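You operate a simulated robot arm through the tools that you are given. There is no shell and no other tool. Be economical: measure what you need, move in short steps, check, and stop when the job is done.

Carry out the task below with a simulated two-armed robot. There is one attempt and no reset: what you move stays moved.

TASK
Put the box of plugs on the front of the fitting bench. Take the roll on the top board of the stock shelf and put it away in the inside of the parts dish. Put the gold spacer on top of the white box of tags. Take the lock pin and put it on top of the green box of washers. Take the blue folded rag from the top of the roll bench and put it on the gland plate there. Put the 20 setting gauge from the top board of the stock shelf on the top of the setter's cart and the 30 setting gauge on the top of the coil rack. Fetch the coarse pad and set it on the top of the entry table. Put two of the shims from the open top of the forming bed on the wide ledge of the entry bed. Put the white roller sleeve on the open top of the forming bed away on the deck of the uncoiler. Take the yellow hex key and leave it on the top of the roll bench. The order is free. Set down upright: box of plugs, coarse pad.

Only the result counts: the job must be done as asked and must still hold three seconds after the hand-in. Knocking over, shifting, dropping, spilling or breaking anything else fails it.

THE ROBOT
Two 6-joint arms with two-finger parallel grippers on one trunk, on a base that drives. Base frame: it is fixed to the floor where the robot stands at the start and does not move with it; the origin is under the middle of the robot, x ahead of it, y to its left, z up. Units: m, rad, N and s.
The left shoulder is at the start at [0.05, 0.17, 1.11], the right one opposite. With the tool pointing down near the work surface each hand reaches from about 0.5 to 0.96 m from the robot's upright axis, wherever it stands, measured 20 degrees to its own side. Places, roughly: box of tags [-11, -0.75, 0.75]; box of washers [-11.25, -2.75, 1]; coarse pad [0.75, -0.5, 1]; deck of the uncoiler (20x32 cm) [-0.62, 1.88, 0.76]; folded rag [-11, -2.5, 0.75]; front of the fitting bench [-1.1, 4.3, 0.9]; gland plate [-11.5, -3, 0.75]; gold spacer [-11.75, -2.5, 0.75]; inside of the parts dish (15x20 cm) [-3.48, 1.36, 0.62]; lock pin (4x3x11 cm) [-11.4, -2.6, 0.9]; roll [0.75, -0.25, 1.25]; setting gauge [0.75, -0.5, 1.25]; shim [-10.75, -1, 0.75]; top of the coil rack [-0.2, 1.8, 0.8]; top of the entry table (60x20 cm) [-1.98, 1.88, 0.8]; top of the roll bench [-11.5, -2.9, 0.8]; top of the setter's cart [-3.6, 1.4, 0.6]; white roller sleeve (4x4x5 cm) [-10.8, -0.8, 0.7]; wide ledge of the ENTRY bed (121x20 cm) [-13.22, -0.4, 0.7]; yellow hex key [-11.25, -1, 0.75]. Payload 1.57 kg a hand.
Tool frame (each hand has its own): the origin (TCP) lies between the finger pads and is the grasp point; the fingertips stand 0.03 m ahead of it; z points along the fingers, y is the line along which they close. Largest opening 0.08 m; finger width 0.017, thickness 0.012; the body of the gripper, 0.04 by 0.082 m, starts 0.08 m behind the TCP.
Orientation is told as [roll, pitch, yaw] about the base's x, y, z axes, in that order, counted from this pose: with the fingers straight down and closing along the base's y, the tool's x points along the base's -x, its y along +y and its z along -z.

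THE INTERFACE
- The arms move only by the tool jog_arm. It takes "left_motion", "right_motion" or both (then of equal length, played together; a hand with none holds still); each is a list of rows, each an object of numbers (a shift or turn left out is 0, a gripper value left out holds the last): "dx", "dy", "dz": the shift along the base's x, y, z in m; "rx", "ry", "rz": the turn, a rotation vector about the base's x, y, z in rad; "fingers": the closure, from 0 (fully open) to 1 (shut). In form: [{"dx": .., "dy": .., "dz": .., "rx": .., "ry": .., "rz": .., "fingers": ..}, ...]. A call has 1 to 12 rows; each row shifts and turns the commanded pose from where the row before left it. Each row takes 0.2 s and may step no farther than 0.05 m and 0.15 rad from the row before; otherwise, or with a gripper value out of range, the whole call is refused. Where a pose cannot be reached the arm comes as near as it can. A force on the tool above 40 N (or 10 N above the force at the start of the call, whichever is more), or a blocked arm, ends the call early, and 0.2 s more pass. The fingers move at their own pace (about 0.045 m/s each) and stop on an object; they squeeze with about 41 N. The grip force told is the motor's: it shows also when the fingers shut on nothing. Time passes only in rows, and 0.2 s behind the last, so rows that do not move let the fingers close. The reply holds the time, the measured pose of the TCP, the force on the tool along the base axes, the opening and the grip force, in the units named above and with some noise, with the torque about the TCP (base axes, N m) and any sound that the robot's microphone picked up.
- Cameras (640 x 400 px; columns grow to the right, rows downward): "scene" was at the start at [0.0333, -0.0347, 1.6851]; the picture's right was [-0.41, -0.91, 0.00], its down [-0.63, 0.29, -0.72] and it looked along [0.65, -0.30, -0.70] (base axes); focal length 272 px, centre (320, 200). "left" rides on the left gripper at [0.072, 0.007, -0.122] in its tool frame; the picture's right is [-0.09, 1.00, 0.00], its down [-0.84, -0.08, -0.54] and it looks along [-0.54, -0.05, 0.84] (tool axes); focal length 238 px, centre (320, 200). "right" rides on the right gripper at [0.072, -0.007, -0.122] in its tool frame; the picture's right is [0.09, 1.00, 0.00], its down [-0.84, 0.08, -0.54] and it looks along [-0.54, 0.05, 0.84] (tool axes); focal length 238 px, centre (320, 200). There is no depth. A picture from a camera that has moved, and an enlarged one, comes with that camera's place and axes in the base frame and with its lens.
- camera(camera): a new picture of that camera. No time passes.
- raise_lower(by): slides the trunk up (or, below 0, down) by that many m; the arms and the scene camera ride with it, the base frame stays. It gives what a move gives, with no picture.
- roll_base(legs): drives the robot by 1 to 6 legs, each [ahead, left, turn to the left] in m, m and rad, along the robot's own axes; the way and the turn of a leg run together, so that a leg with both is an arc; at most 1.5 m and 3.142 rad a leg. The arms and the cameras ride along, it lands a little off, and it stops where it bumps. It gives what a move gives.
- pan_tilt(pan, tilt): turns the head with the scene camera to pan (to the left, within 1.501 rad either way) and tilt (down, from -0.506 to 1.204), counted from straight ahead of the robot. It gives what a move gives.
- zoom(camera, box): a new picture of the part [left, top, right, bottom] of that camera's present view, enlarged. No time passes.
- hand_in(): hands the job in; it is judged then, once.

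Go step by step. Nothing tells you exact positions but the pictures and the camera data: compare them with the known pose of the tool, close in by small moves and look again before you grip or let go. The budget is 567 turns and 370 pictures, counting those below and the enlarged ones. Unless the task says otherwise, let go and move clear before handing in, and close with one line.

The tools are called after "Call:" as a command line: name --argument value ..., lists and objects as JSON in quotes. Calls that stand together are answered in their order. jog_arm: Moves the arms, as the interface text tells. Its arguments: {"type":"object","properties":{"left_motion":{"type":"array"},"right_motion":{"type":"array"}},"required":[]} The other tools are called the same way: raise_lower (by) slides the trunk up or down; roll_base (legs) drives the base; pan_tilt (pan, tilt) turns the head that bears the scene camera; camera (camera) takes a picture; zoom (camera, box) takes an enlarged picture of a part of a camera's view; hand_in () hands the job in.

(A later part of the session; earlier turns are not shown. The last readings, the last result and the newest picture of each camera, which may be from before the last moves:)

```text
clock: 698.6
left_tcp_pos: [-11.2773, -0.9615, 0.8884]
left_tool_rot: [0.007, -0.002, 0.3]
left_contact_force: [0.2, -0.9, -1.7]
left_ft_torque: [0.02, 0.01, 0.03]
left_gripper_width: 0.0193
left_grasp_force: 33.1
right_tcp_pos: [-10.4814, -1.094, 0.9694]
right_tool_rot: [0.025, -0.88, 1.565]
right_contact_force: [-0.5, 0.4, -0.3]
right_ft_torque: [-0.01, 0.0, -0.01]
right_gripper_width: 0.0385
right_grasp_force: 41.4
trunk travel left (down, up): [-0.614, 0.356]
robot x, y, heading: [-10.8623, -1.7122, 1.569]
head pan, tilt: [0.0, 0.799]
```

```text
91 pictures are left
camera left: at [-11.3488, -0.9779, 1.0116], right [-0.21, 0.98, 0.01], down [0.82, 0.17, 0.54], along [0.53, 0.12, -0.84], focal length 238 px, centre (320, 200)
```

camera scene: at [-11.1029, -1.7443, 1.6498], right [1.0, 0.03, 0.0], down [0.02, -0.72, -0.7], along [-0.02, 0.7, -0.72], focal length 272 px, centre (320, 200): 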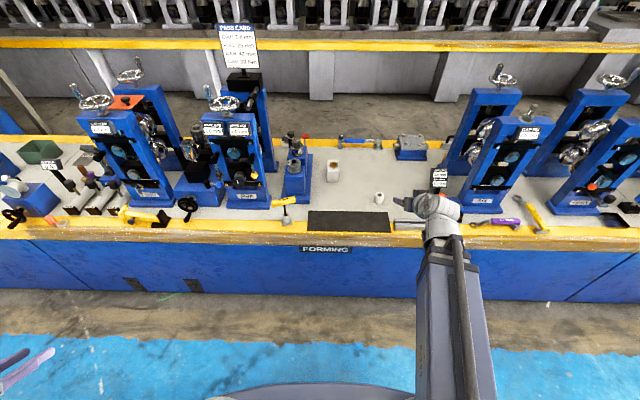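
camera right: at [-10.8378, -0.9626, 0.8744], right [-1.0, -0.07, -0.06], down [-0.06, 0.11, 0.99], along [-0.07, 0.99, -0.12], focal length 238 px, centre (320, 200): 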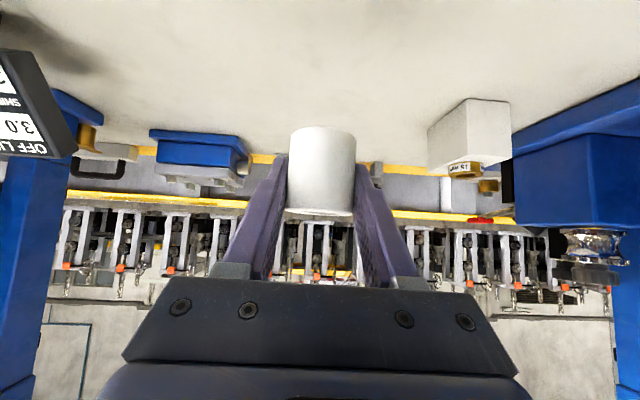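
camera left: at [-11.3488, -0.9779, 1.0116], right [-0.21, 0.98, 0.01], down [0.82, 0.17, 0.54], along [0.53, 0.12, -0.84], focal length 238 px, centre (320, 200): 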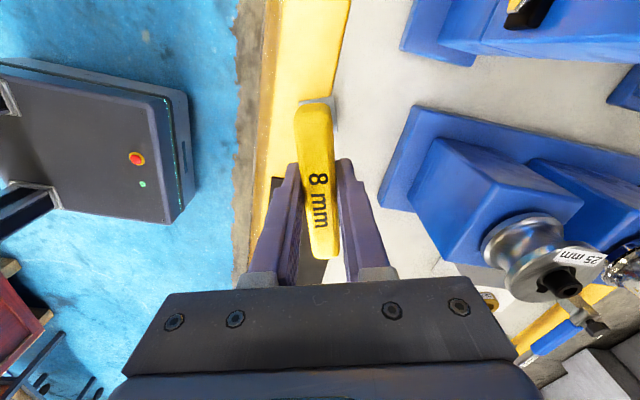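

Call:
raise_lower --by 0.2

Call:
zoom --camera "scene" --box '[120, 80, 360, 260]'

```text
clock: 700.8
left_tcp_pos: [-11.2776, -0.9615, 1.0885]
left_tool_rot: [0.006, -0.002, 0.3]
left_contact_force: [0.1, -0.2, -0.9]
left_ft_torque: [0.0, 0.01, 0.02]
left_gripper_width: 0.0194
left_grasp_force: 33.5
right_tcp_pos: [-10.481, -1.0935, 1.1698]
right_tool_rot: [0.025, -0.882, 1.566]
right_contact_force: [0.2, 0.8, -0.3]
right_ft_torque: [-0.03, 0.01, -0.01]
right_gripper_width: 0.0383
right_grasp_force: 41.0
trunk travel left (down, up): [-0.814, 0.156]
robot x, y, heading: [-10.8651, -1.7144, 1.569]
head pan, tilt: [0.0, 0.799]
```

```text
2.22 times, centred on (240, 170) of scene
camera zoom: at [-10.8652, -1.6722, 1.7717], right [1.0, 0.0, 0.0], down [0.0, -0.72, -0.7], along [0.0, 0.7, -0.72], focal length 604 px, centre (498, 267)
```

zoom: 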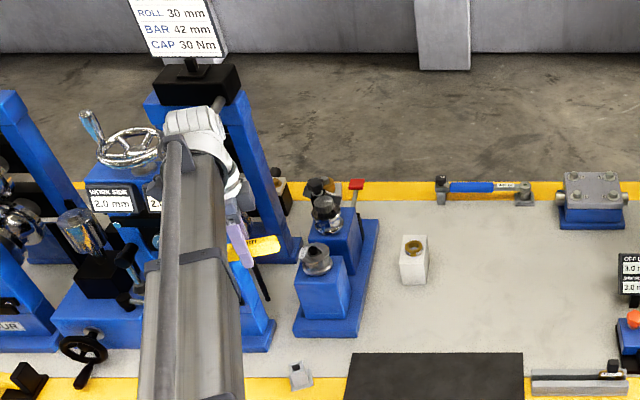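

Call:
jog_arm --left_motion '[{"dy": -0.045}, {"dy": -0.045}, {"dy": -0.045}, {"dy": -0.045}, {"dy": -0.045}, {"rz": -0.15}, {"rz": -0.15}]' --right_motion '[{"dy": -0.04}, {"dy": -0.04}, {"dy": -0.04}, {}, {}, {}, {}]'

Call:
roll_base --legs '[[-0.04, 0, 0], [0, 0, 3.14]]'

```text
clock: 702.4
left_tcp_pos: [-11.2784, -1.1878, 1.09]
left_tool_rot: [0.006, -0.002, -0.001]
left_contact_force: [0.4, -0.9, -0.9]
left_ft_torque: [0.0, 0.04, -0.05]
left_gripper_width: 0.0195
left_grasp_force: 33.5
right_tcp_pos: [-10.4503, -1.168, 1.1698]
right_tool_rot: [0.025, -0.882, 1.566]
right_contact_force: [-0.2, -0.5, -0.7]
right_ft_torque: [-0.03, 0.0, 0.0]
right_gripper_width: 0.0382
right_grasp_force: 40.6
right hand out of reach, approached as far as the arm can: row 2, 3
trunk travel left (down, up): [-0.814, 0.156]
robot x, y, heading: [-10.8628, -1.7126, 1.575]
head pan, tilt: [0.0, 0.799]
```

```text
clock: 710.6
left_tcp_pos: [-10.4448, -2.2735, 1.0888]
left_tool_rot: [0.006, -0.001, -3.135]
left_contact_force: [0.1, -1.1, -1.0]
left_ft_torque: [-0.02, 0.0, 0.0]
left_gripper_width: 0.0193
left_grasp_force: 33.9
right_tcp_pos: [-11.2719, -2.2991, 1.1685]
right_tool_rot: [0.025, -0.882, -1.568]
right_contact_force: [-0.5, -0.1, -0.2]
right_ft_torque: [0.03, -0.03, 0.0]
right_gripper_width: 0.0381
right_grasp_force: 41.3
trunk travel left (down, up): [-0.814, 0.156]
robot x, y, heading: [-10.8623, -1.7507, -1.565]
head pan, tilt: [0.0, 0.799]
```

Call:
jog_arm --left_motion '[{"rx": -0.15}, {"rx": -0.15}, {"rx": -0.15}, {"rx": -0.15}, {"rx": -0.15}, {"rx": -0.15}, {"rx": -0.15}, {"rx": -0.15}]'

Call:
roll_base --legs '[[0, -0.82, 0]]'

Call:
pan_tilt --pan 0.2 --tilt 0.8

Call:
camera --camera "scene"

```text
clock: 712.4
left_tcp_pos: [-10.417, -2.3057, 1.2317]
left_tool_rot: [1.206, -0.006, -3.142]
left_contact_force: [0.6, -0.2, -1.3]
left_ft_torque: [0.02, 0.01, 0.0]
left_gripper_width: 0.0197
left_grasp_force: 33.5
left hand out of reach, approached as far as the arm can: row 2, 3, 4, 5, 6, 7, 8
right_tcp_pos: [-11.273, -2.2984, 1.1692]
right_tool_rot: [0.025, -0.881, -1.569]
right_contact_force: [-0.2, 0.2, -0.2]
right_ft_torque: [0.01, -0.02, -0.03]
right_gripper_width: 0.0382
right_grasp_force: 41.3
trunk travel left (down, up): [-0.814, 0.156]
robot x, y, heading: [-10.8659, -1.7527, -1.561]
head pan, tilt: [0.0, 0.799]
```

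```text
clock: 716.8
left_tcp_pos: [-11.2395, -2.3131, 1.2303]
left_tool_rot: [1.203, -0.007, -3.135]
left_contact_force: [-0.1, 0.1, -0.4]
left_ft_torque: [0.02, 0.0, 0.02]
left_gripper_width: 0.0195
left_grasp_force: 33.3
right_tcp_pos: [-12.0935, -2.3109, 1.1691]
right_tool_rot: [0.025, -0.88, -1.563]
right_contact_force: [0.1, 0.4, 0.0]
right_ft_torque: [0.01, 0.0, 0.07]
right_gripper_width: 0.0383
right_grasp_force: 40.8
trunk travel left (down, up): [-0.814, 0.156]
robot x, y, heading: [-11.6883, -1.7632, -1.556]
head pan, tilt: [0.0, 0.799]
```

```text
clock: 717.5
left_tcp_pos: [-11.2377, -2.3119, 1.2299]
left_tool_rot: [1.205, -0.01, -3.135]
left_contact_force: [0.5, -0.5, -1.6]
left_ft_torque: [0.03, 0.01, -0.02]
left_gripper_width: 0.0196
left_grasp_force: 33.1
right_tcp_pos: [-12.0945, -2.3098, 1.1693]
right_tool_rot: [0.025, -0.884, -1.56]
right_contact_force: [-0.6, 0.6, -0.1]
right_ft_torque: [-0.04, 0.0, -0.01]
right_gripper_width: 0.0383
right_grasp_force: 41.3
trunk travel left (down, up): [-0.814, 0.156]
robot x, y, heading: [-11.6883, -1.763, -1.558]
head pan, tilt: [0.201, 0.799]
```

```text
89 pictures are left
camera scene: at [-11.6731, -1.8013, 1.7717], right [-0.98, -0.21, 0.0], down [-0.15, 0.7, -0.7], along [0.15, -0.68, -0.72], focal length 272 px, centre (320, 200)
```

scene: 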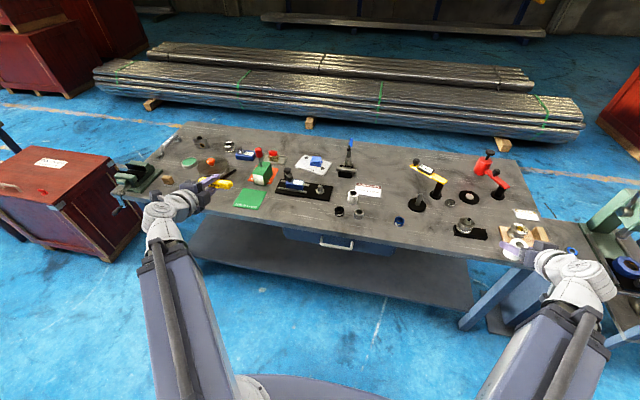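

Call:
jog_arm --left_motion '[{"dx": -0.045}, {"dx": -0.045}, {"dx": -0.045}, {"dx": -0.045}, {"dx": -0.01, "dy": -0.04}, {"dy": -0.045}, {"dy": -0.045}, {"dy": -0.045}, {"dy": -0.045}, {"dy": -0.025}]'

Call:
raise_lower --by -0.27

Call:
zoom --camera "scene" --box '[200, 110, 400, 260]'

Call:
camera --camera "left"

```text
clock: 719.7
left_tcp_pos: [-11.3759, -2.6399, 1.2314]
left_tool_rot: [1.207, -0.009, -3.134]
left_contact_force: [0.3, 0.6, -0.2]
left_ft_torque: [0.03, -0.01, 0.0]
left_gripper_width: 0.0193
left_grasp_force: 33.2
left hand out of reach, approached as far as the arm can: row 1, 2, 3, 4
right_tcp_pos: [-12.0939, -2.3114, 1.1699]
right_tool_rot: [0.024, -0.882, -1.56]
right_contact_force: [-0.5, 0.6, -0.8]
right_ft_torque: [0.01, -0.03, -0.01]
right_gripper_width: 0.0386
right_grasp_force: 41.8
trunk travel left (down, up): [-0.814, 0.156]
robot x, y, heading: [-11.6877, -1.7594, -1.558]
head pan, tilt: [0.201, 0.799]
```

```text
clock: 722.5
left_tcp_pos: [-11.3753, -2.6396, 0.961]
left_tool_rot: [1.204, -0.009, -3.133]
left_contact_force: [-0.1, -0.7, 0.0]
left_ft_torque: [0.04, 0.0, 0.03]
left_gripper_width: 0.0197
left_grasp_force: 33.5
right_tcp_pos: [-12.0944, -2.3106, 0.8986]
right_tool_rot: [0.024, -0.882, -1.563]
right_contact_force: [0.0, 0.5, 0.2]
right_ft_torque: [0.01, 0.0, 0.01]
right_gripper_width: 0.0383
right_grasp_force: 41.5
trunk travel left (down, up): [-0.544, 0.426]
robot x, y, heading: [-11.6907, -1.7605, -1.557]
head pan, tilt: [0.201, 0.799]
```

```text
2.67 times, centred on (300, 185) of scene
camera zoom: at [-11.6732, -1.8013, 1.5018], right [-0.98, -0.21, 0.0], down [-0.15, 0.7, -0.7], along [0.15, -0.68, -0.72], focal length 725 px, centre (373, 240)
```

zoom: 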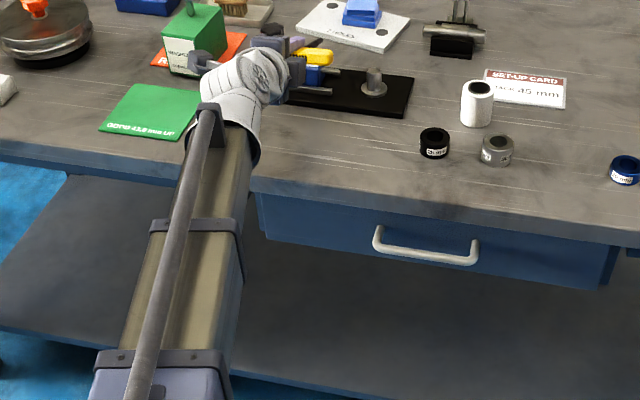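

```text
87 pictures are left
camera left: at [-11.3048, -2.5271, 1.0105], right [-0.08, -0.36, 0.93], down [-0.84, 0.53, 0.13], along [-0.54, -0.77, -0.34], focal length 238 px, centre (320, 200)
```

left: 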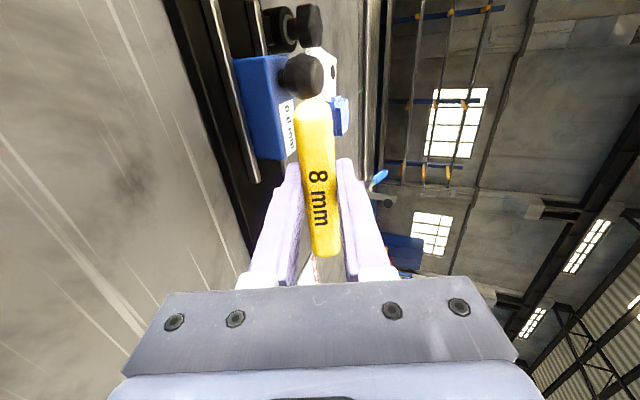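

Call:
raise_lower --by 0.12

Call:
jog_arm --left_motion '[{"dx": -0.035}, {"dx": -0.035}, {"dy": 0.04}, {"dy": 0.04}]'

Call:
camera --camera "scene"

```text
clock: 724.0
left_tcp_pos: [-11.377, -2.6384, 1.0799]
left_tool_rot: [1.204, -0.01, -3.133]
left_contact_force: [-0.4, -0.1, -0.8]
left_ft_torque: [0.02, -0.01, 0.04]
left_gripper_width: 0.0195
left_grasp_force: 33.4
right_tcp_pos: [-12.0942, -2.3117, 1.0182]
right_tool_rot: [0.024, -0.882, -1.559]
right_contact_force: [-0.2, 0.6, -1.2]
right_ft_torque: [0.03, -0.02, 0.03]
right_gripper_width: 0.0383
right_grasp_force: 40.9
trunk travel left (down, up): [-0.664, 0.306]
robot x, y, heading: [-11.6893, -1.7592, -1.559]
head pan, tilt: [0.201, 0.799]
```

```text
clock: 725.0
left_tcp_pos: [-11.4455, -2.5563, 1.08]
left_tool_rot: [1.204, -0.009, -3.133]
left_contact_force: [0.4, -0.1, -1.3]
left_ft_torque: [0.05, 0.0, -0.02]
left_gripper_width: 0.0195
left_grasp_force: 33.5
right_tcp_pos: [-12.0938, -2.3109, 1.0201]
right_tool_rot: [0.025, -0.883, -1.564]
right_contact_force: [0.2, -0.1, 0.0]
right_ft_torque: [0.0, -0.04, 0.01]
right_gripper_width: 0.0385
right_grasp_force: 40.9
trunk travel left (down, up): [-0.664, 0.306]
robot x, y, heading: [-11.6856, -1.7586, -1.554]
head pan, tilt: [0.201, 0.799]
```

```text
86 pictures are left
camera scene: at [-11.6733, -1.8007, 1.6218], right [-0.98, -0.21, 0.0], down [-0.15, 0.7, -0.7], along [0.15, -0.68, -0.72], focal length 272 px, centre (320, 200)
```

scene: 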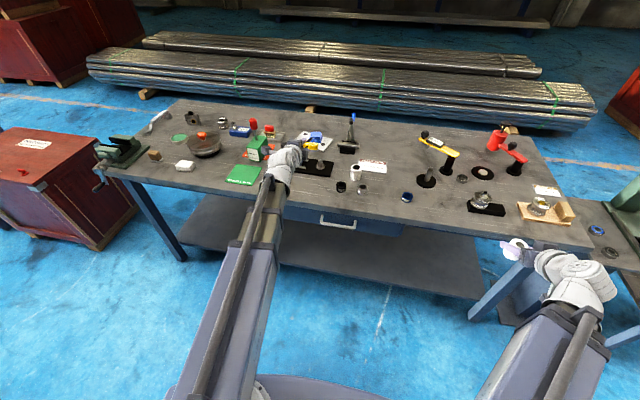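

Call:
raise_lower --by -0.14

Call:
camera --camera "left"

Call:
zoom --camera "scene" --box '[220, 90, 380, 210]'

```text
clock: 726.6
left_tcp_pos: [-11.4438, -2.5573, 0.9409]
left_tool_rot: [1.204, -0.008, -3.133]
left_contact_force: [-0.4, -0.2, -1.3]
left_ft_torque: [0.06, -0.01, 0.03]
left_gripper_width: 0.0197
left_grasp_force: 33.4
right_tcp_pos: [-12.0938, -2.3103, 0.8787]
right_tool_rot: [0.024, -0.884, -1.559]
right_contact_force: [1.3, 0.4, -0.4]
right_ft_torque: [-0.03, 0.03, -0.02]
right_gripper_width: 0.0382
right_grasp_force: 40.7
trunk travel left (down, up): [-0.524, 0.446]
robot x, y, heading: [-11.6854, -1.7589, -1.559]
head pan, tilt: [0.201, 0.799]
```

```text
85 pictures are left
camera left: at [-11.3738, -2.4455, 0.9904], right [-0.08, -0.36, 0.93], down [-0.84, 0.53, 0.13], along [-0.54, -0.77, -0.34], focal length 238 px, centre (320, 200)
```

left: 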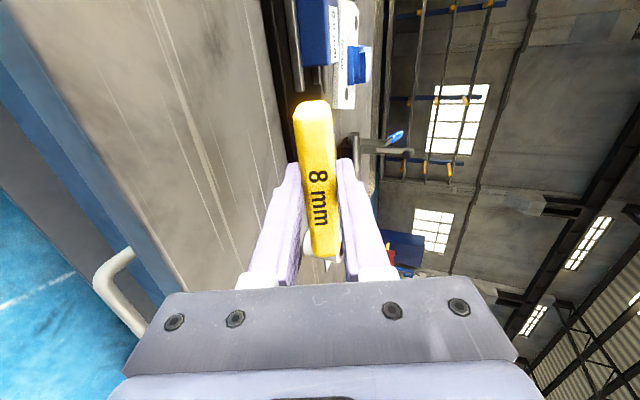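

```text
3.33 times, centred on (300, 150) of scene
camera zoom: at [-11.6732, -1.8012, 1.4818], right [-0.98, -0.21, 0.0], down [-0.15, 0.7, -0.7], along [0.15, -0.68, -0.72], focal length 906 px, centre (387, 367)
```

zoom: 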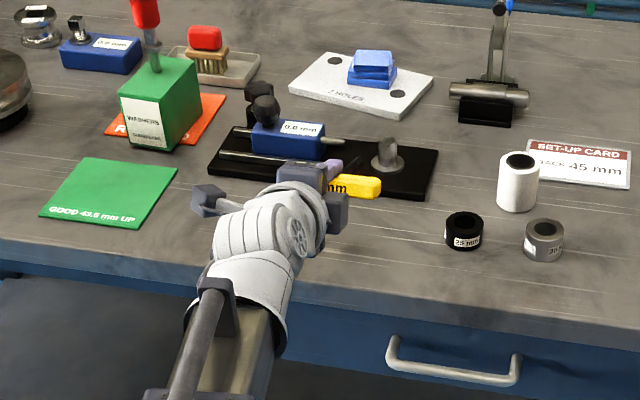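

Call:
raise_lower --by 0.06

Call:
jog_arm --left_motion '[{"rx": 0.15}, {"rx": 0.15}, {"rx": 0.15}, {"rx": 0.15}, {"rx": 0.15}, {"rx": 0.1}, {"dy": -0.03}, {"dy": -0.03}]'

Call:
camera --camera "left"

Call:
zoom --camera "scene" --box '[220, 100, 380, 220]'

```text
clock: 727.6
left_tcp_pos: [-11.4441, -2.5581, 0.9995]
left_tool_rot: [1.203, -0.007, -3.136]
left_contact_force: [0.2, 0.0, -0.9]
left_ft_torque: [0.03, 0.03, 0.02]
left_gripper_width: 0.0197
left_grasp_force: 33.3
right_tcp_pos: [-12.0947, -2.3114, 0.939]
right_tool_rot: [0.025, -0.882, -1.561]
right_contact_force: [0.1, 0.2, -1.5]
right_ft_torque: [0.02, -0.04, 0.01]
right_gripper_width: 0.0384
right_grasp_force: 40.8
trunk travel left (down, up): [-0.584, 0.386]
robot x, y, heading: [-11.687, -1.7617, -1.56]
head pan, tilt: [0.201, 0.799]
```

```text
clock: 728.8
left_tcp_pos: [-11.4444, -2.5561, 0.8971]
left_tool_rot: [0.572, -0.002, -3.129]
left_contact_force: [-1.2, 15.4, 26.6]
left_ft_torque: [-2.55, 0.12, -0.28]
left_gripper_width: 0.0459
left_grasp_force: 40.9
left hand out of reach, approached as far as the arm can: row 1, 2, 3, 4, 5
right_tcp_pos: [-12.0949, -2.3084, 0.9401]
right_tool_rot: [0.025, -0.884, -1.562]
right_contact_force: [-0.5, -0.1, -1.3]
right_ft_torque: [0.0, -0.02, -0.01]
right_gripper_width: 0.0382
right_grasp_force: 40.8
trunk travel left (down, up): [-0.584, 0.386]
robot x, y, heading: [-11.6898, -1.7618, -1.558]
head pan, tilt: [0.201, 0.799]
stopped in row 5 (left hand): the force on the tool passed its limit at 45 N (the readings are from after the stop); the commanded pose is now the measured one
```

```text
83 pictures are left
camera left: at [-11.3744, -2.4938, 1.0036], right [-0.08, -0.84, 0.54], down [-0.84, 0.35, 0.42], along [-0.54, -0.42, -0.73], focal length 238 px, centre (320, 200)
```

left: 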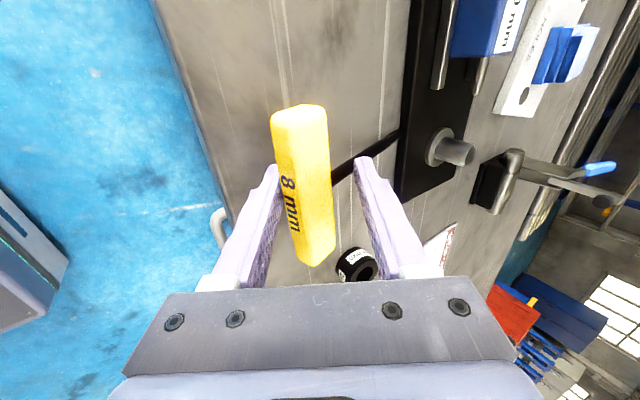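

```text
3.33 times, centred on (300, 160) of scene
camera zoom: at [-11.6744, -1.7958, 1.542], right [-0.98, -0.21, 0.0], down [-0.15, 0.7, -0.7], along [0.15, -0.68, -0.71], focal length 906 px, centre (387, 333)
```

zoom: 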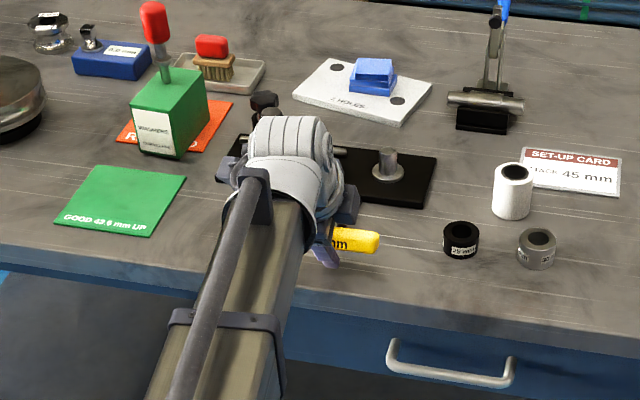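

Call:
raise_lower --by 0.004

Call:
jog_arm --left_motion '[{"fingers": 0.3}, {"fingers": 0.2}, {"fingers": 0.1}, {"fingers": 0}, {}]'

Call:
camera --camera "left"

```text
clock: 729.3
left_tcp_pos: [-11.4444, -2.5557, 0.8993]
left_tool_rot: [0.565, -0.003, -3.13]
left_contact_force: [-2.7, 19.2, 18.0]
left_ft_torque: [-1.3, 0.11, -0.31]
left_gripper_width: 0.0444
left_grasp_force: 41.3
right_tcp_pos: [-12.0938, -2.3077, 0.9432]
right_tool_rot: [0.024, -0.883, -1.562]
right_contact_force: [1.8, 0.6, -0.5]
right_ft_torque: [0.0, 0.01, -0.01]
right_gripper_width: 0.0384
right_grasp_force: 40.9
trunk travel left (down, up): [-0.588, 0.382]
robot x, y, heading: [-11.6904, -1.7592, -1.559]
head pan, tilt: [0.201, 0.799]
```

```text
clock: 730.5
left_tcp_pos: [-11.4438, -2.5605, 0.8977]
left_tool_rot: [0.569, -0.002, -3.129]
left_contact_force: [4.4, -15.1, 16.2]
left_ft_torque: [-0.4, -0.19, -0.05]
left_gripper_width: 0.0612
left_grasp_force: 0.2
right_tcp_pos: [-12.0937, -2.3113, 0.9432]
right_tool_rot: [0.026, -0.88, -1.56]
right_contact_force: [0.3, -0.8, 0.4]
right_ft_torque: [0.0, 0.0, 0.01]
right_gripper_width: 0.0383
right_grasp_force: 41.4
trunk travel left (down, up): [-0.588, 0.382]
robot x, y, heading: [-11.6899, -1.7648, -1.552]
head pan, tilt: [0.201, 0.799]
```

```text
81 pictures are left
camera left: at [-11.3734, -2.4993, 1.005], right [-0.08, -0.84, 0.54], down [-0.84, 0.35, 0.42], along [-0.54, -0.42, -0.73], focal length 238 px, centre (320, 200)
```

left: 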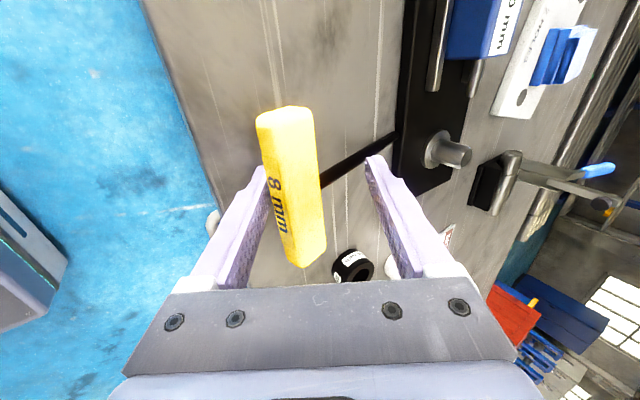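

Call:
raise_lower --by 0.015

Call:
camera --camera "left"

```text
clock: 731.1
left_tcp_pos: [-11.445, -2.5559, 0.9113]
left_tool_rot: [0.562, -0.002, -3.131]
left_contact_force: [-0.5, 5.8, 0.4]
left_ft_torque: [0.22, 0.05, -0.04]
left_gripper_width: 0.08
left_grasp_force: 0.2
right_tcp_pos: [-12.0945, -2.3101, 0.9572]
right_tool_rot: [0.022, -0.88, -1.561]
right_contact_force: [-0.1, -0.7, -0.6]
right_ft_torque: [0.0, -0.03, -0.01]
right_gripper_width: 0.0382
right_grasp_force: 40.8
trunk travel left (down, up): [-0.603, 0.367]
robot x, y, heading: [-11.6894, -1.756, -1.559]
head pan, tilt: [0.201, 0.799]
```

```text
80 pictures are left
camera left: at [-11.3739, -2.4966, 1.0195], right [-0.08, -0.84, 0.53], down [-0.84, 0.34, 0.42], along [-0.54, -0.41, -0.74], focal length 238 px, centre (320, 200)
```

left: 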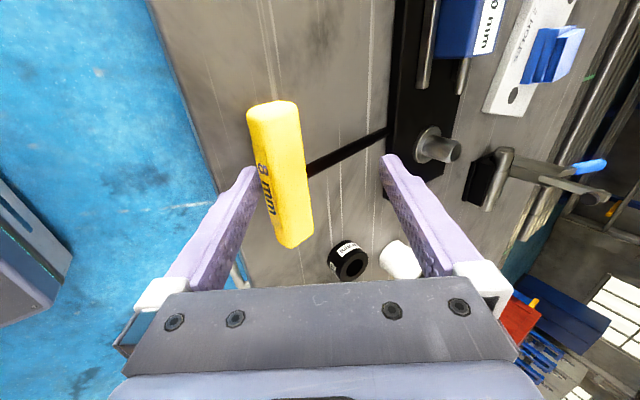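

Call:
jog_arm --left_motion '[{"dy": 0.008}, {}]'

Call:
raise_lower --by 0.18

Call:
camera --camera "left"

```text
clock: 731.7
left_tcp_pos: [-11.4449, -2.5504, 0.9124]
left_tool_rot: [0.563, -0.001, -3.131]
left_contact_force: [-0.9, 1.4, -1.1]
left_ft_torque: [0.02, 0.02, -0.02]
left_gripper_width: 0.0798
left_grasp_force: 0.0
right_tcp_pos: [-12.0935, -2.3101, 0.958]
right_tool_rot: [0.024, -0.883, -1.56]
right_contact_force: [-0.1, 0.2, -0.9]
right_ft_torque: [0.01, -0.01, 0.04]
right_gripper_width: 0.0382
right_grasp_force: 41.0
trunk travel left (down, up): [-0.603, 0.367]
robot x, y, heading: [-11.6888, -1.7622, -1.557]
head pan, tilt: [0.201, 0.799]
```

```text
clock: 733.7
left_tcp_pos: [-11.4442, -2.5511, 1.0915]
left_tool_rot: [0.565, -0.001, -3.131]
left_contact_force: [0.0, -0.4, -0.3]
left_ft_torque: [0.0, 0.02, 0.0]
left_gripper_width: 0.0799
left_grasp_force: 0.0
right_tcp_pos: [-12.0943, -2.3117, 1.1375]
right_tool_rot: [0.022, -0.88, -1.562]
right_contact_force: [0.0, -0.5, -0.1]
right_ft_torque: [-0.02, 0.02, 0.0]
right_gripper_width: 0.0382
right_grasp_force: 41.6
trunk travel left (down, up): [-0.783, 0.187]
robot x, y, heading: [-11.69, -1.7611, -1.562]
head pan, tilt: [0.201, 0.799]
```

```text
79 pictures are left
camera left: at [-11.3739, -2.4904, 1.1994], right [-0.08, -0.84, 0.53], down [-0.84, 0.35, 0.42], along [-0.54, -0.41, -0.74], focal length 238 px, centre (320, 200)
```

left: 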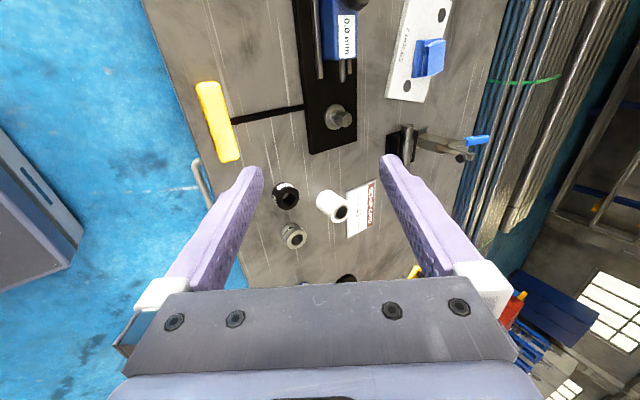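

Call:
jog_arm --left_motion '[{"dy": 0.045, "fingers": 0.5}, {"dy": 0.045}, {"dy": 0.045}, {"dy": 0.045}]'

Call:
zoom --camera "scene" --box '[180, 130, 420, 250]'

Call:
roll_base --legs '[[0, 0, 1.56], [1.5, 0, 0], [1.5, 0, 0]]'

```text
clock: 734.7
left_tcp_pos: [-11.4439, -2.3696, 1.0922]
left_tool_rot: [0.563, -0.002, -3.128]
left_contact_force: [0.6, 0.5, -0.3]
left_ft_torque: [-0.01, -0.01, 0.0]
left_gripper_width: 0.0397
left_grasp_force: 0.0
right_tcp_pos: [-12.0944, -2.3104, 1.1387]
right_tool_rot: [0.024, -0.882, -1.56]
right_contact_force: [-0.3, 0.5, 0.1]
right_ft_torque: [0.01, 0.0, 0.02]
right_gripper_width: 0.0382
right_grasp_force: 41.1
trunk travel left (down, up): [-0.783, 0.187]
robot x, y, heading: [-11.6899, -1.7589, -1.559]
head pan, tilt: [0.201, 0.799]
```

```text
2.67 times, centred on (300, 190) of scene
camera zoom: at [-11.6734, -1.8001, 1.7408], right [-0.98, -0.21, 0.0], down [-0.15, 0.7, -0.7], along [0.15, -0.68, -0.72], focal length 725 px, centre (373, 227)
```

zoom: 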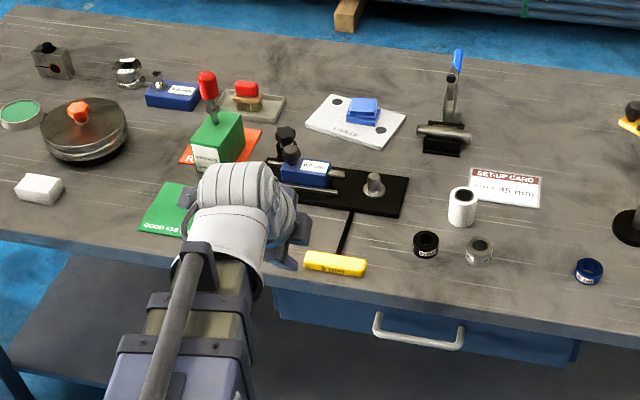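

```text
clock: 753.0
left_tcp_pos: [-8.0603, -1.6784, 1.0918]
left_tool_rot: [0.564, -0.001, -1.646]
left_contact_force: [-0.3, 0.2, -0.8]
left_ft_torque: [-0.01, 0.0, 0.01]
left_gripper_width: 0.0402
left_grasp_force: 0.1
right_tcp_pos: [-8.1754, -2.3205, 1.1375]
right_tool_rot: [0.024, -0.881, -0.076]
right_contact_force: [-0.4, -0.2, -1.1]
right_ft_torque: [0.02, -0.02, -0.02]
right_gripper_width: 0.0385
right_grasp_force: 41.0
trunk travel left (down, up): [-0.783, 0.187]
robot x, y, heading: [-8.6862, -1.8681, -0.073]
head pan, tilt: [0.201, 0.799]
```

Call:
roll_base --legs '[[0.6, 0.2, 0.078], [1.5, 0, 0], [1.5, 0, 0], [1.5, 0, 0]]'

Call:
pan_tilt --pan 0.0 --tilt 0.4

Call:
camera --camera "scene"

```text
clock: 777.5
left_tcp_pos: [-3.0042, -1.3045, 1.0921]
left_tool_rot: [0.563, -0.002, -1.525]
left_contact_force: [-0.6, -0.5, -1.0]
left_ft_torque: [0.0, -0.01, 0.01]
left_gripper_width: 0.0398
left_grasp_force: 0.0
right_tcp_pos: [-3.0418, -1.9543, 1.1386]
right_tool_rot: [0.023, -0.881, 0.045]
right_contact_force: [0.4, -0.1, -0.2]
right_ft_torque: [0.0, -0.03, 0.02]
right_gripper_width: 0.0383
right_grasp_force: 41.0
trunk travel left (down, up): [-0.783, 0.187]
robot x, y, heading: [-3.605, -1.5661, 0.049]
head pan, tilt: [0.201, 0.799]
```

```text
clock: 778.4
left_tcp_pos: [-3.0039, -1.3037, 1.0916]
left_tool_rot: [0.565, -0.002, -1.524]
left_contact_force: [0.4, 0.3, 0.1]
left_ft_torque: [-0.01, 0.01, -0.02]
left_gripper_width: 0.0398
left_grasp_force: 0.1
right_tcp_pos: [-3.0429, -1.9546, 1.1385]
right_tool_rot: [0.027, -0.881, 0.046]
right_contact_force: [0.1, 0.1, -0.3]
right_ft_torque: [0.0, 0.01, 0.0]
right_gripper_width: 0.0383
right_grasp_force: 40.7
trunk travel left (down, up): [-0.783, 0.187]
robot x, y, heading: [-3.6057, -1.565, 0.05]
head pan, tilt: [0.0, 0.4]
```

```text
77 pictures are left
camera scene: at [-3.5542, -1.5659, 1.7758], right [0.05, -1.0, 0.0], down [-0.39, -0.02, -0.92], along [0.92, 0.04, -0.39], focal length 272 px, centre (320, 200)
```

scene: 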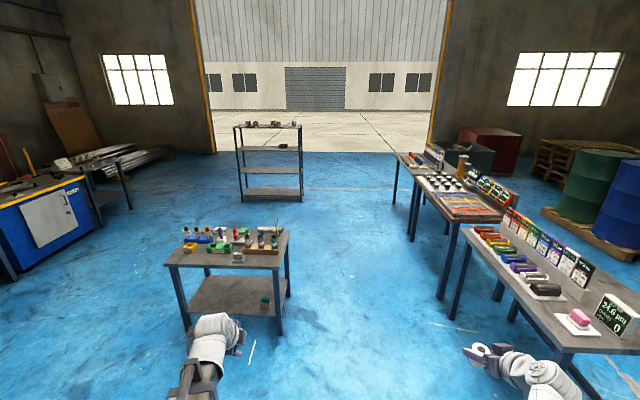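

Call:
roll_base --legs '[[0.85, 0, -0.05], [0, 1.4, 0], [0, 0.5, 0], [0, 0, 1.571], [0, -1.4, 0]]'

Call:
pan_tilt --pan -0.2 --tilt 0.6

Call:
camera --camera "scene"

```text
clock: 802.6
left_tcp_pos: [-1.5275, 0.9775, 1.0922]
left_tool_rot: [0.564, -0.003, -0.015]
left_contact_force: [-0.3, -0.3, 0.1]
left_ft_torque: [0.02, 0.02, 0.0]
left_gripper_width: 0.0402
left_grasp_force: 0.0
right_tcp_pos: [-0.8811, 0.9002, 1.1381]
right_tool_rot: [0.025, -0.882, 1.555]
right_contact_force: [0.0, 0.3, -0.1]
right_ft_torque: [0.0, -0.03, -0.01]
right_gripper_width: 0.038
right_grasp_force: 41.1
trunk travel left (down, up): [-0.783, 0.187]
robot x, y, heading: [-1.3015, 0.3614, 1.559]
head pan, tilt: [0.0, 0.4]
```

```text
clock: 803.4
left_tcp_pos: [-1.5276, 0.9763, 1.0919]
left_tool_rot: [0.564, -0.002, -0.014]
left_contact_force: [-0.3, 0.4, 0.7]
left_ft_torque: [0.02, 0.02, 0.01]
left_gripper_width: 0.0402
left_grasp_force: 0.0
right_tcp_pos: [-0.8806, 0.9011, 1.1379]
right_tool_rot: [0.024, -0.883, 1.553]
right_contact_force: [1.0, 0.3, -0.4]
right_ft_torque: [0.01, 0.0, -0.03]
right_gripper_width: 0.0384
right_grasp_force: 40.8
trunk travel left (down, up): [-0.783, 0.187]
robot x, y, heading: [-1.299, 0.3599, 1.561]
head pan, tilt: [-0.201, 0.6]
```

```text
76 pictures are left
camera scene: at [-1.2829, 0.4075, 1.7577], right [0.98, -0.21, 0.0], down [-0.12, -0.55, -0.83], along [0.17, 0.81, -0.56], focal length 272 px, centre (320, 200)
```

scene: 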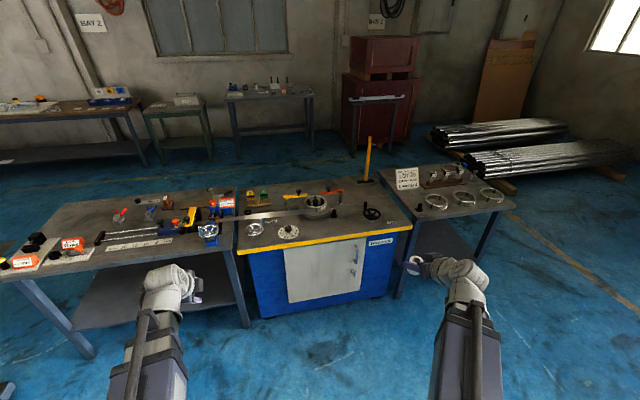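

Call:
zoom --camera "scene" --box '[230, 170, 420, 260]'

```text
3.37 times, centred on (325, 215) of scene
camera zoom: at [-1.2829, 0.4075, 1.7577], right [0.98, -0.21, 0.0], down [-0.12, -0.55, -0.83], along [0.17, 0.81, -0.56], focal length 916 px, centre (303, 150)
```

zoom: 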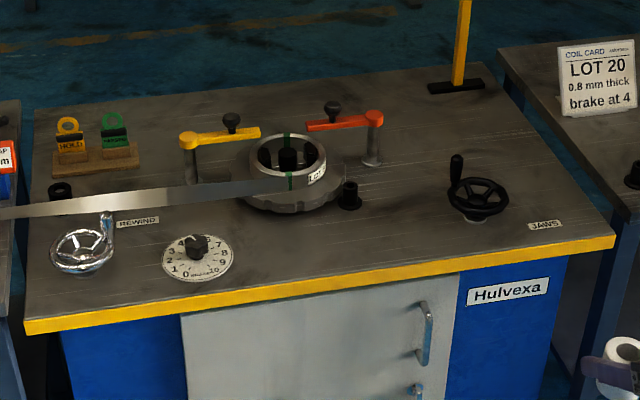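

Call:
jog_arm --left_motion '[{"dx": -0.045}, {"dx": -0.045}, {"dx": -0.045}, {"dx": -0.045}, {"dx": -0.045}, {"dx": -0.045}, {"dx": -0.045}, {"dy": -0.045}, {"dy": -0.045}, {"dy": -0.045}, {"dy": -0.045}, {"dy": -0.045}]'

Call:
roll_base --legs '[[0.5, -0.45, 0.01]]'

Call:
camera --camera "right"

Call:
camera --camera "scene"

```text
clock: 806.0
left_tcp_pos: [-1.8422, 0.7524, 1.0926]
left_tool_rot: [0.563, -0.002, -0.014]
left_contact_force: [0.2, 0.4, 0.2]
left_ft_torque: [-0.01, -0.03, -0.01]
left_gripper_width: 0.04
left_grasp_force: 0.0
right_tcp_pos: [-0.8797, 0.9005, 1.1375]
right_tool_rot: [0.026, -0.881, 1.557]
right_contact_force: [0.6, -0.6, 0.5]
right_ft_torque: [0.01, 0.0, 0.0]
right_gripper_width: 0.0381
right_grasp_force: 40.7
trunk travel left (down, up): [-0.783, 0.187]
robot x, y, heading: [-1.298, 0.3655, 1.564]
head pan, tilt: [-0.201, 0.6]
```

```text
clock: 809.7
left_tcp_pos: [-1.3959, 1.2464, 1.0914]
left_tool_rot: [0.563, -0.001, -0.01]
left_contact_force: [-0.5, -0.2, 0.3]
left_ft_torque: [-0.05, 0.03, 0.0]
left_gripper_width: 0.04
left_grasp_force: 0.0
right_tcp_pos: [-0.4341, 1.398, 1.1382]
right_tool_rot: [0.024, -0.878, 1.559]
right_contact_force: [0.6, -0.5, -0.5]
right_ft_torque: [0.0, 0.01, 0.03]
right_gripper_width: 0.0385
right_grasp_force: 40.7
trunk travel left (down, up): [-0.783, 0.187]
robot x, y, heading: [-0.8505, 0.8574, 1.567]
head pan, tilt: [-0.201, 0.6]
```

```text
74 pictures are left
camera right: at [-0.4255, 1.2574, 1.1602], right [-1.0, -0.07, -0.06], down [-0.06, 0.11, 0.99], along [-0.06, 0.99, -0.12], focal length 238 px, centre (320, 200)
```

right: 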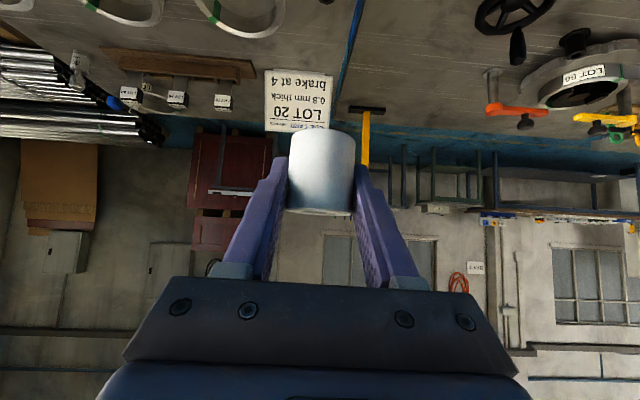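

```text
73 pictures are left
camera scene: at [-0.8345, 0.903, 1.7576], right [0.98, -0.21, 0.0], down [-0.12, -0.55, -0.82], along [0.17, 0.81, -0.57], focal length 272 px, centre (320, 200)
```

scene: 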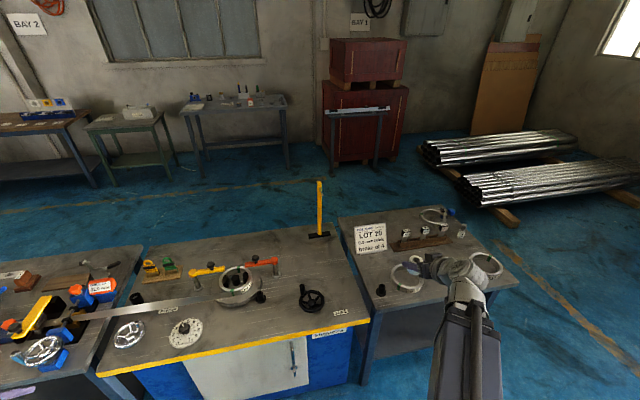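

Call:
jog_arm --right_motion '[{"dx": -0.045}, {"dx": -0.045}, {"dx": -0.045}, {"dx": -0.045, "dy": 0.01}, {"dy": 0.045}, {"dy": 0.045}, {"dy": 0.045}, {"dy": 0.045}, {"dy": 0.045}, {"dy": 0.045}, {"dy": 0.045}, {"dy": 0.045}]'

Call:
raise_lower --by -0.2

Call:
camera --camera "right"

```text
clock: 812.3
left_tcp_pos: [-1.3972, 1.2469, 1.0919]
left_tool_rot: [0.563, -0.001, -0.009]
left_contact_force: [0.3, 0.3, 0.6]
left_ft_torque: [-0.03, 0.02, 0.0]
left_gripper_width: 0.0401
left_grasp_force: 0.0
right_tcp_pos: [-0.5814, 1.8319, 1.1377]
right_tool_rot: [0.023, -0.88, 1.56]
right_contact_force: [0.5, -0.1, -1.0]
right_ft_torque: [0.01, 0.04, 0.01]
right_gripper_width: 0.0383
right_grasp_force: 41.2
right hand out of reach, approached as far as the arm can: row 1, 2, 3, 4
trunk travel left (down, up): [-0.783, 0.187]
robot x, y, heading: [-0.8534, 0.8558, 1.559]
head pan, tilt: [-0.201, 0.6]
```

```text
clock: 814.4
left_tcp_pos: [-1.3968, 1.2444, 0.8921]
left_tool_rot: [0.567, -0.002, -0.009]
left_contact_force: [0.1, 0.4, -0.7]
left_ft_torque: [0.03, -0.01, 0.01]
left_gripper_width: 0.0402
left_grasp_force: 0.2
right_tcp_pos: [-0.5814, 1.8316, 0.9381]
right_tool_rot: [0.024, -0.881, 1.562]
right_contact_force: [-0.4, 0.5, -0.6]
right_ft_torque: [0.0, -0.05, -0.01]
right_gripper_width: 0.0381
right_grasp_force: 40.5
trunk travel left (down, up): [-0.583, 0.387]
robot x, y, heading: [-0.8523, 0.8572, 1.561]
head pan, tilt: [-0.201, 0.6]
```

```text
72 pictures are left
camera right: at [-0.5728, 1.69, 0.9605], right [-1.0, -0.07, -0.06], down [-0.06, 0.11, 0.99], along [-0.06, 0.99, -0.12], focal length 238 px, centre (320, 200)
```

right: 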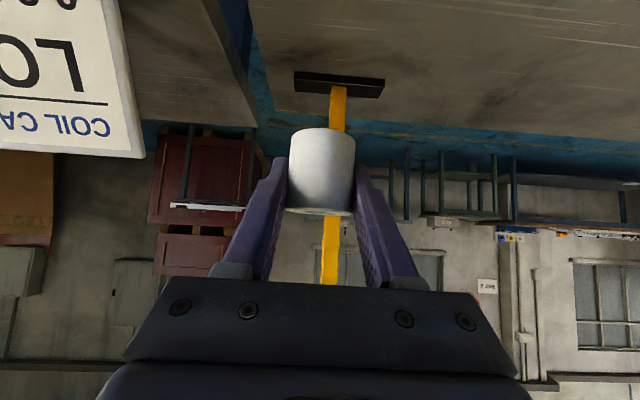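

Call:
jog_arm --right_motion '[{"dx": -0.035}]'

Call:
raise_lower --by -0.12

Call:
camera --camera "right"

```text
clock: 814.8
left_tcp_pos: [-1.3965, 1.2459, 0.892]
left_tool_rot: [0.563, -0.002, -0.008]
left_contact_force: [-0.6, 0.1, 0.9]
left_ft_torque: [0.02, 0.01, -0.02]
left_gripper_width: 0.04
left_grasp_force: 0.1
right_tcp_pos: [-0.6181, 1.8325, 0.9378]
right_tool_rot: [0.026, -0.879, 1.561]
right_contact_force: [0.3, 0.3, -0.5]
right_ft_torque: [-0.02, -0.01, -0.05]
right_gripper_width: 0.0384
right_grasp_force: 41.1
trunk travel left (down, up): [-0.583, 0.387]
robot x, y, heading: [-0.8508, 0.857, 1.566]
head pan, tilt: [-0.201, 0.6]
```

```text
clock: 816.3
left_tcp_pos: [-1.3968, 1.246, 0.7715]
left_tool_rot: [0.565, -0.001, -0.01]
left_contact_force: [-0.3, -0.4, -0.9]
left_ft_torque: [0.0, -0.01, -0.03]
left_gripper_width: 0.04
left_grasp_force: 0.0
right_tcp_pos: [-0.6163, 1.8327, 0.819]
right_tool_rot: [0.024, -0.879, 1.56]
right_contact_force: [-0.3, 0.3, -0.2]
right_ft_torque: [0.03, 0.01, -0.04]
right_gripper_width: 0.038
right_grasp_force: 40.3
trunk travel left (down, up): [-0.463, 0.507]
robot x, y, heading: [-0.8525, 0.8563, 1.562]
head pan, tilt: [-0.201, 0.6]
```

```text
71 pictures are left
camera right: at [-0.6082, 1.6918, 0.8405], right [-1.0, -0.07, -0.06], down [-0.06, 0.11, 0.99], along [-0.06, 0.99, -0.12], focal length 238 px, centre (320, 200)
```

right: 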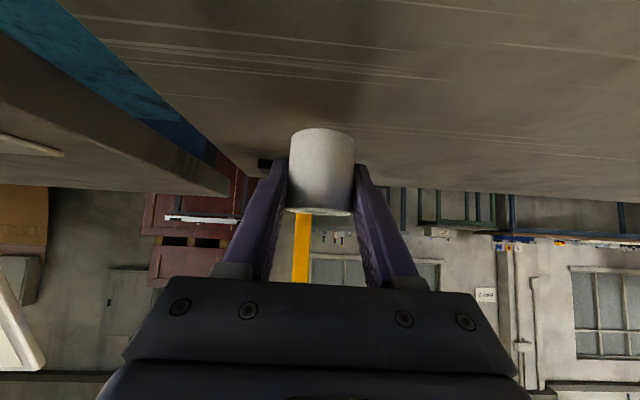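

Call:
raise_lower --by -0.02

Call:
raise_lower --by -0.004

```text
clock: 817.0
left_tcp_pos: [-1.3955, 1.2441, 0.7508]
left_tool_rot: [0.564, -0.003, -0.009]
left_contact_force: [-0.3, -1.3, -0.2]
left_ft_torque: [-0.03, 0.01, -0.02]
left_gripper_width: 0.0401
left_grasp_force: 0.0
right_tcp_pos: [-0.6178, 1.8319, 0.7974]
right_tool_rot: [0.026, -0.879, 1.56]
right_contact_force: [-0.5, -0.3, -0.3]
right_ft_torque: [0.0, -0.02, -0.02]
right_gripper_width: 0.0386
right_grasp_force: 40.7
trunk travel left (down, up): [-0.443, 0.527]
robot x, y, heading: [-0.8505, 0.8545, 1.563]
head pan, tilt: [-0.201, 0.6]
```

```text
clock: 817.5
left_tcp_pos: [-1.3963, 1.2459, 0.7481]
left_tool_rot: [0.563, -0.003, -0.009]
left_contact_force: [0.7, 0.3, 0.1]
left_ft_torque: [-0.03, -0.03, 0.01]
left_gripper_width: 0.0403
left_grasp_force: 0.0
right_tcp_pos: [-0.6166, 1.8327, 0.7928]
right_tool_rot: [0.026, -0.879, 1.561]
right_contact_force: [1.4, 0.7, 0.1]
right_ft_torque: [-0.02, 0.02, 0.02]
right_gripper_width: 0.0386
right_grasp_force: 41.1
trunk travel left (down, up): [-0.439, 0.531]
robot x, y, heading: [-0.8512, 0.8544, 1.566]
head pan, tilt: [-0.201, 0.6]
```

Call:
raise_lower --by -0.004

Call:
raise_lower --by -0.004

```text
clock: 818.1
left_tcp_pos: [-1.3966, 1.2446, 0.7454]
left_tool_rot: [0.564, -0.002, -0.009]
left_contact_force: [0.9, 0.9, 0.1]
left_ft_torque: [0.05, -0.03, 0.02]
left_gripper_width: 0.0399
left_grasp_force: 0.3
right_tcp_pos: [-0.6174, 1.8319, 0.7925]
right_tool_rot: [0.024, -0.885, 1.56]
right_contact_force: [-0.5, 4.2, 17.7]
right_ft_torque: [0.14, -0.33, 0.06]
right_gripper_width: 0.0386
right_grasp_force: 41.3
trunk travel left (down, up): [-0.435, 0.535]
robot x, y, heading: [-0.8523, 0.8548, 1.564]
head pan, tilt: [-0.201, 0.6]
```

```text
clock: 818.6
left_tcp_pos: [-1.3972, 1.244, 0.7403]
left_tool_rot: [0.566, -0.002, -0.01]
left_contact_force: [-0.3, 0.6, -0.5]
left_ft_torque: [0.02, 0.01, 0.0]
left_gripper_width: 0.0399
left_grasp_force: 0.1
right_tcp_pos: [-0.6174, 1.8314, 0.7902]
right_tool_rot: [0.023, -0.89, 1.563]
right_contact_force: [1.7, 6.1, 33.3]
right_ft_torque: [0.04, -0.33, 0.05]
right_gripper_width: 0.0385
right_grasp_force: 41.5
trunk travel left (down, up): [-0.431, 0.539]
robot x, y, heading: [-0.8543, 0.8544, 1.562]
head pan, tilt: [-0.201, 0.6]
```

Contact at deck level; I relieve, open and lift away.

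Call:
raise_lower --by 0.005

Call:
jog_arm --right_motion '[{"fingers": 0.45}, {"fingers": 0.35}, {"fingers": 0.25}, {}]'

Call:
raise_lower --by 0.3

Call:
jog_arm --right_motion '[{"dy": -0.045}, {"dy": -0.045}, {"dy": -0.045}, {"dy": -0.045}, {"dy": -0.045}, {"dy": -0.045}, {"dx": 0.045}, {"dx": 0.045}, {"dx": 0.045}]'

Call:
camera --camera "scene"

```text
clock: 819.1
left_tcp_pos: [-1.3964, 1.2463, 0.7445]
left_tool_rot: [0.565, -0.003, -0.008]
left_contact_force: [-0.9, -0.8, -0.1]
left_ft_torque: [-0.03, -0.01, 0.01]
left_gripper_width: 0.0401
left_grasp_force: 0.0
right_tcp_pos: [-0.6164, 1.8321, 0.7918]
right_tool_rot: [0.025, -0.876, 1.559]
right_contact_force: [-1.5, -1.2, 0.9]
right_ft_torque: [0.03, -0.05, -0.01]
right_gripper_width: 0.0385
right_grasp_force: 41.5
trunk travel left (down, up): [-0.436, 0.534]
robot x, y, heading: [-0.8517, 0.8529, 1.565]
head pan, tilt: [-0.201, 0.6]
```

```text
clock: 820.1
left_tcp_pos: [-1.396, 1.2466, 0.7455]
left_tool_rot: [0.563, -0.001, -0.009]
left_contact_force: [-0.1, -0.4, -0.6]
left_ft_torque: [-0.01, 0.02, 0.0]
left_gripper_width: 0.04
left_grasp_force: 0.0
right_tcp_pos: [-0.6173, 1.8316, 0.7917]
right_tool_rot: [0.024, -0.879, 1.561]
right_contact_force: [0.2, -0.4, 0.6]
right_ft_torque: [-0.01, -0.01, 0.0]
right_gripper_width: 0.0599
right_grasp_force: 0.1
trunk travel left (down, up): [-0.436, 0.534]
robot x, y, heading: [-0.8507, 0.8579, 1.561]
head pan, tilt: [-0.201, 0.6]
```

```text
clock: 823.1
left_tcp_pos: [-1.397, 1.2466, 1.0462]
left_tool_rot: [0.565, -0.002, -0.009]
left_contact_force: [-0.6, 0.4, 0.5]
left_ft_torque: [0.02, 0.02, 0.02]
left_gripper_width: 0.0401
left_grasp_force: 0.1
right_tcp_pos: [-0.6176, 1.8328, 1.0918]
right_tool_rot: [0.024, -0.88, 1.56]
right_contact_force: [0.1, 0.6, 0.0]
right_ft_torque: [0.03, 0.0, 0.0]
right_gripper_width: 0.0602
right_grasp_force: 0.0
trunk travel left (down, up): [-0.736, 0.234]
robot x, y, heading: [-0.8498, 0.8562, 1.567]
head pan, tilt: [-0.201, 0.6]
```

```text
clock: 825.1
left_tcp_pos: [-1.3968, 1.2456, 1.0456]
left_tool_rot: [0.564, -0.002, -0.01]
left_contact_force: [-1.0, 0.3, 0.3]
left_ft_torque: [0.0, 0.03, 0.05]
left_gripper_width: 0.0401
left_grasp_force: 0.2
right_tcp_pos: [-0.4804, 1.5596, 1.0911]
right_tool_rot: [0.026, -0.879, 1.559]
right_contact_force: [0.3, -0.4, -0.7]
right_ft_torque: [0.06, -0.02, 0.03]
right_gripper_width: 0.06
right_grasp_force: 0.1
trunk travel left (down, up): [-0.736, 0.234]
robot x, y, heading: [-0.8553, 0.8533, 1.561]
head pan, tilt: [-0.201, 0.6]
```

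```text
70 pictures are left
camera scene: at [-0.8342, 0.9025, 1.7106], right [0.98, -0.21, 0.0], down [-0.12, -0.55, -0.82], along [0.17, 0.81, -0.57], focal length 272 px, centre (320, 200)
```

scene: 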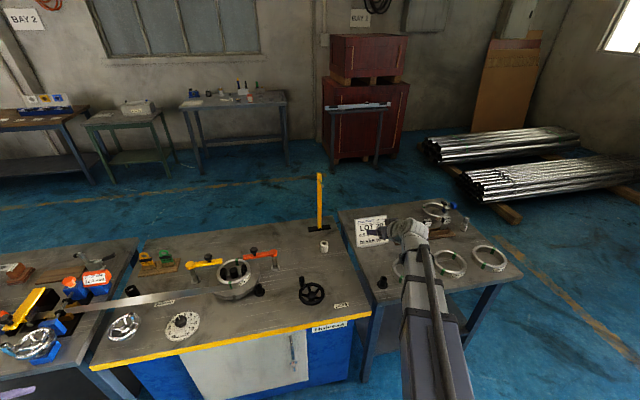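

Call:
zoom --camera "scene" --box '[170, 70, 300, 150]'

Call:
zoom --camera "scene" --box '[260, 170, 540, 330]'

```text
4.92 times, centred on (235, 110) of scene
camera zoom: at [-0.8342, 0.9025, 1.7106], right [0.98, -0.21, 0.0], down [-0.12, -0.55, -0.82], along [0.17, 0.81, -0.57], focal length 1339 px, centre (738, 643)
```

zoom: 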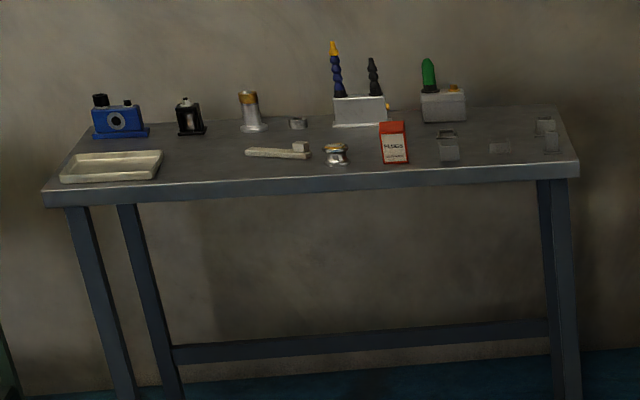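

```text
2.29 times, centred on (400, 250) of scene
camera zoom: at [-0.8342, 0.9025, 1.7106], right [0.98, -0.21, 0.0], down [-0.12, -0.55, -0.82], along [0.17, 0.81, -0.57], focal length 622 px, centre (137, 86)
```

zoom: 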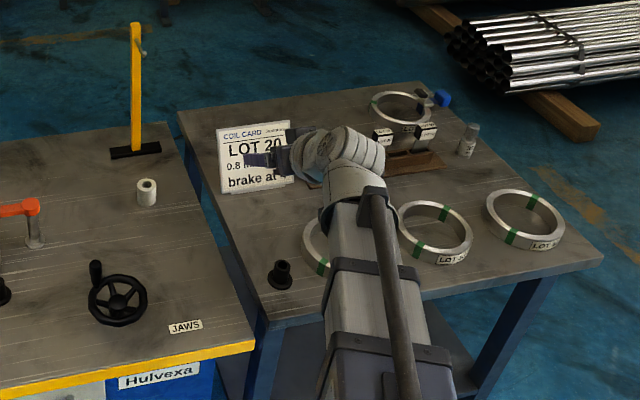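

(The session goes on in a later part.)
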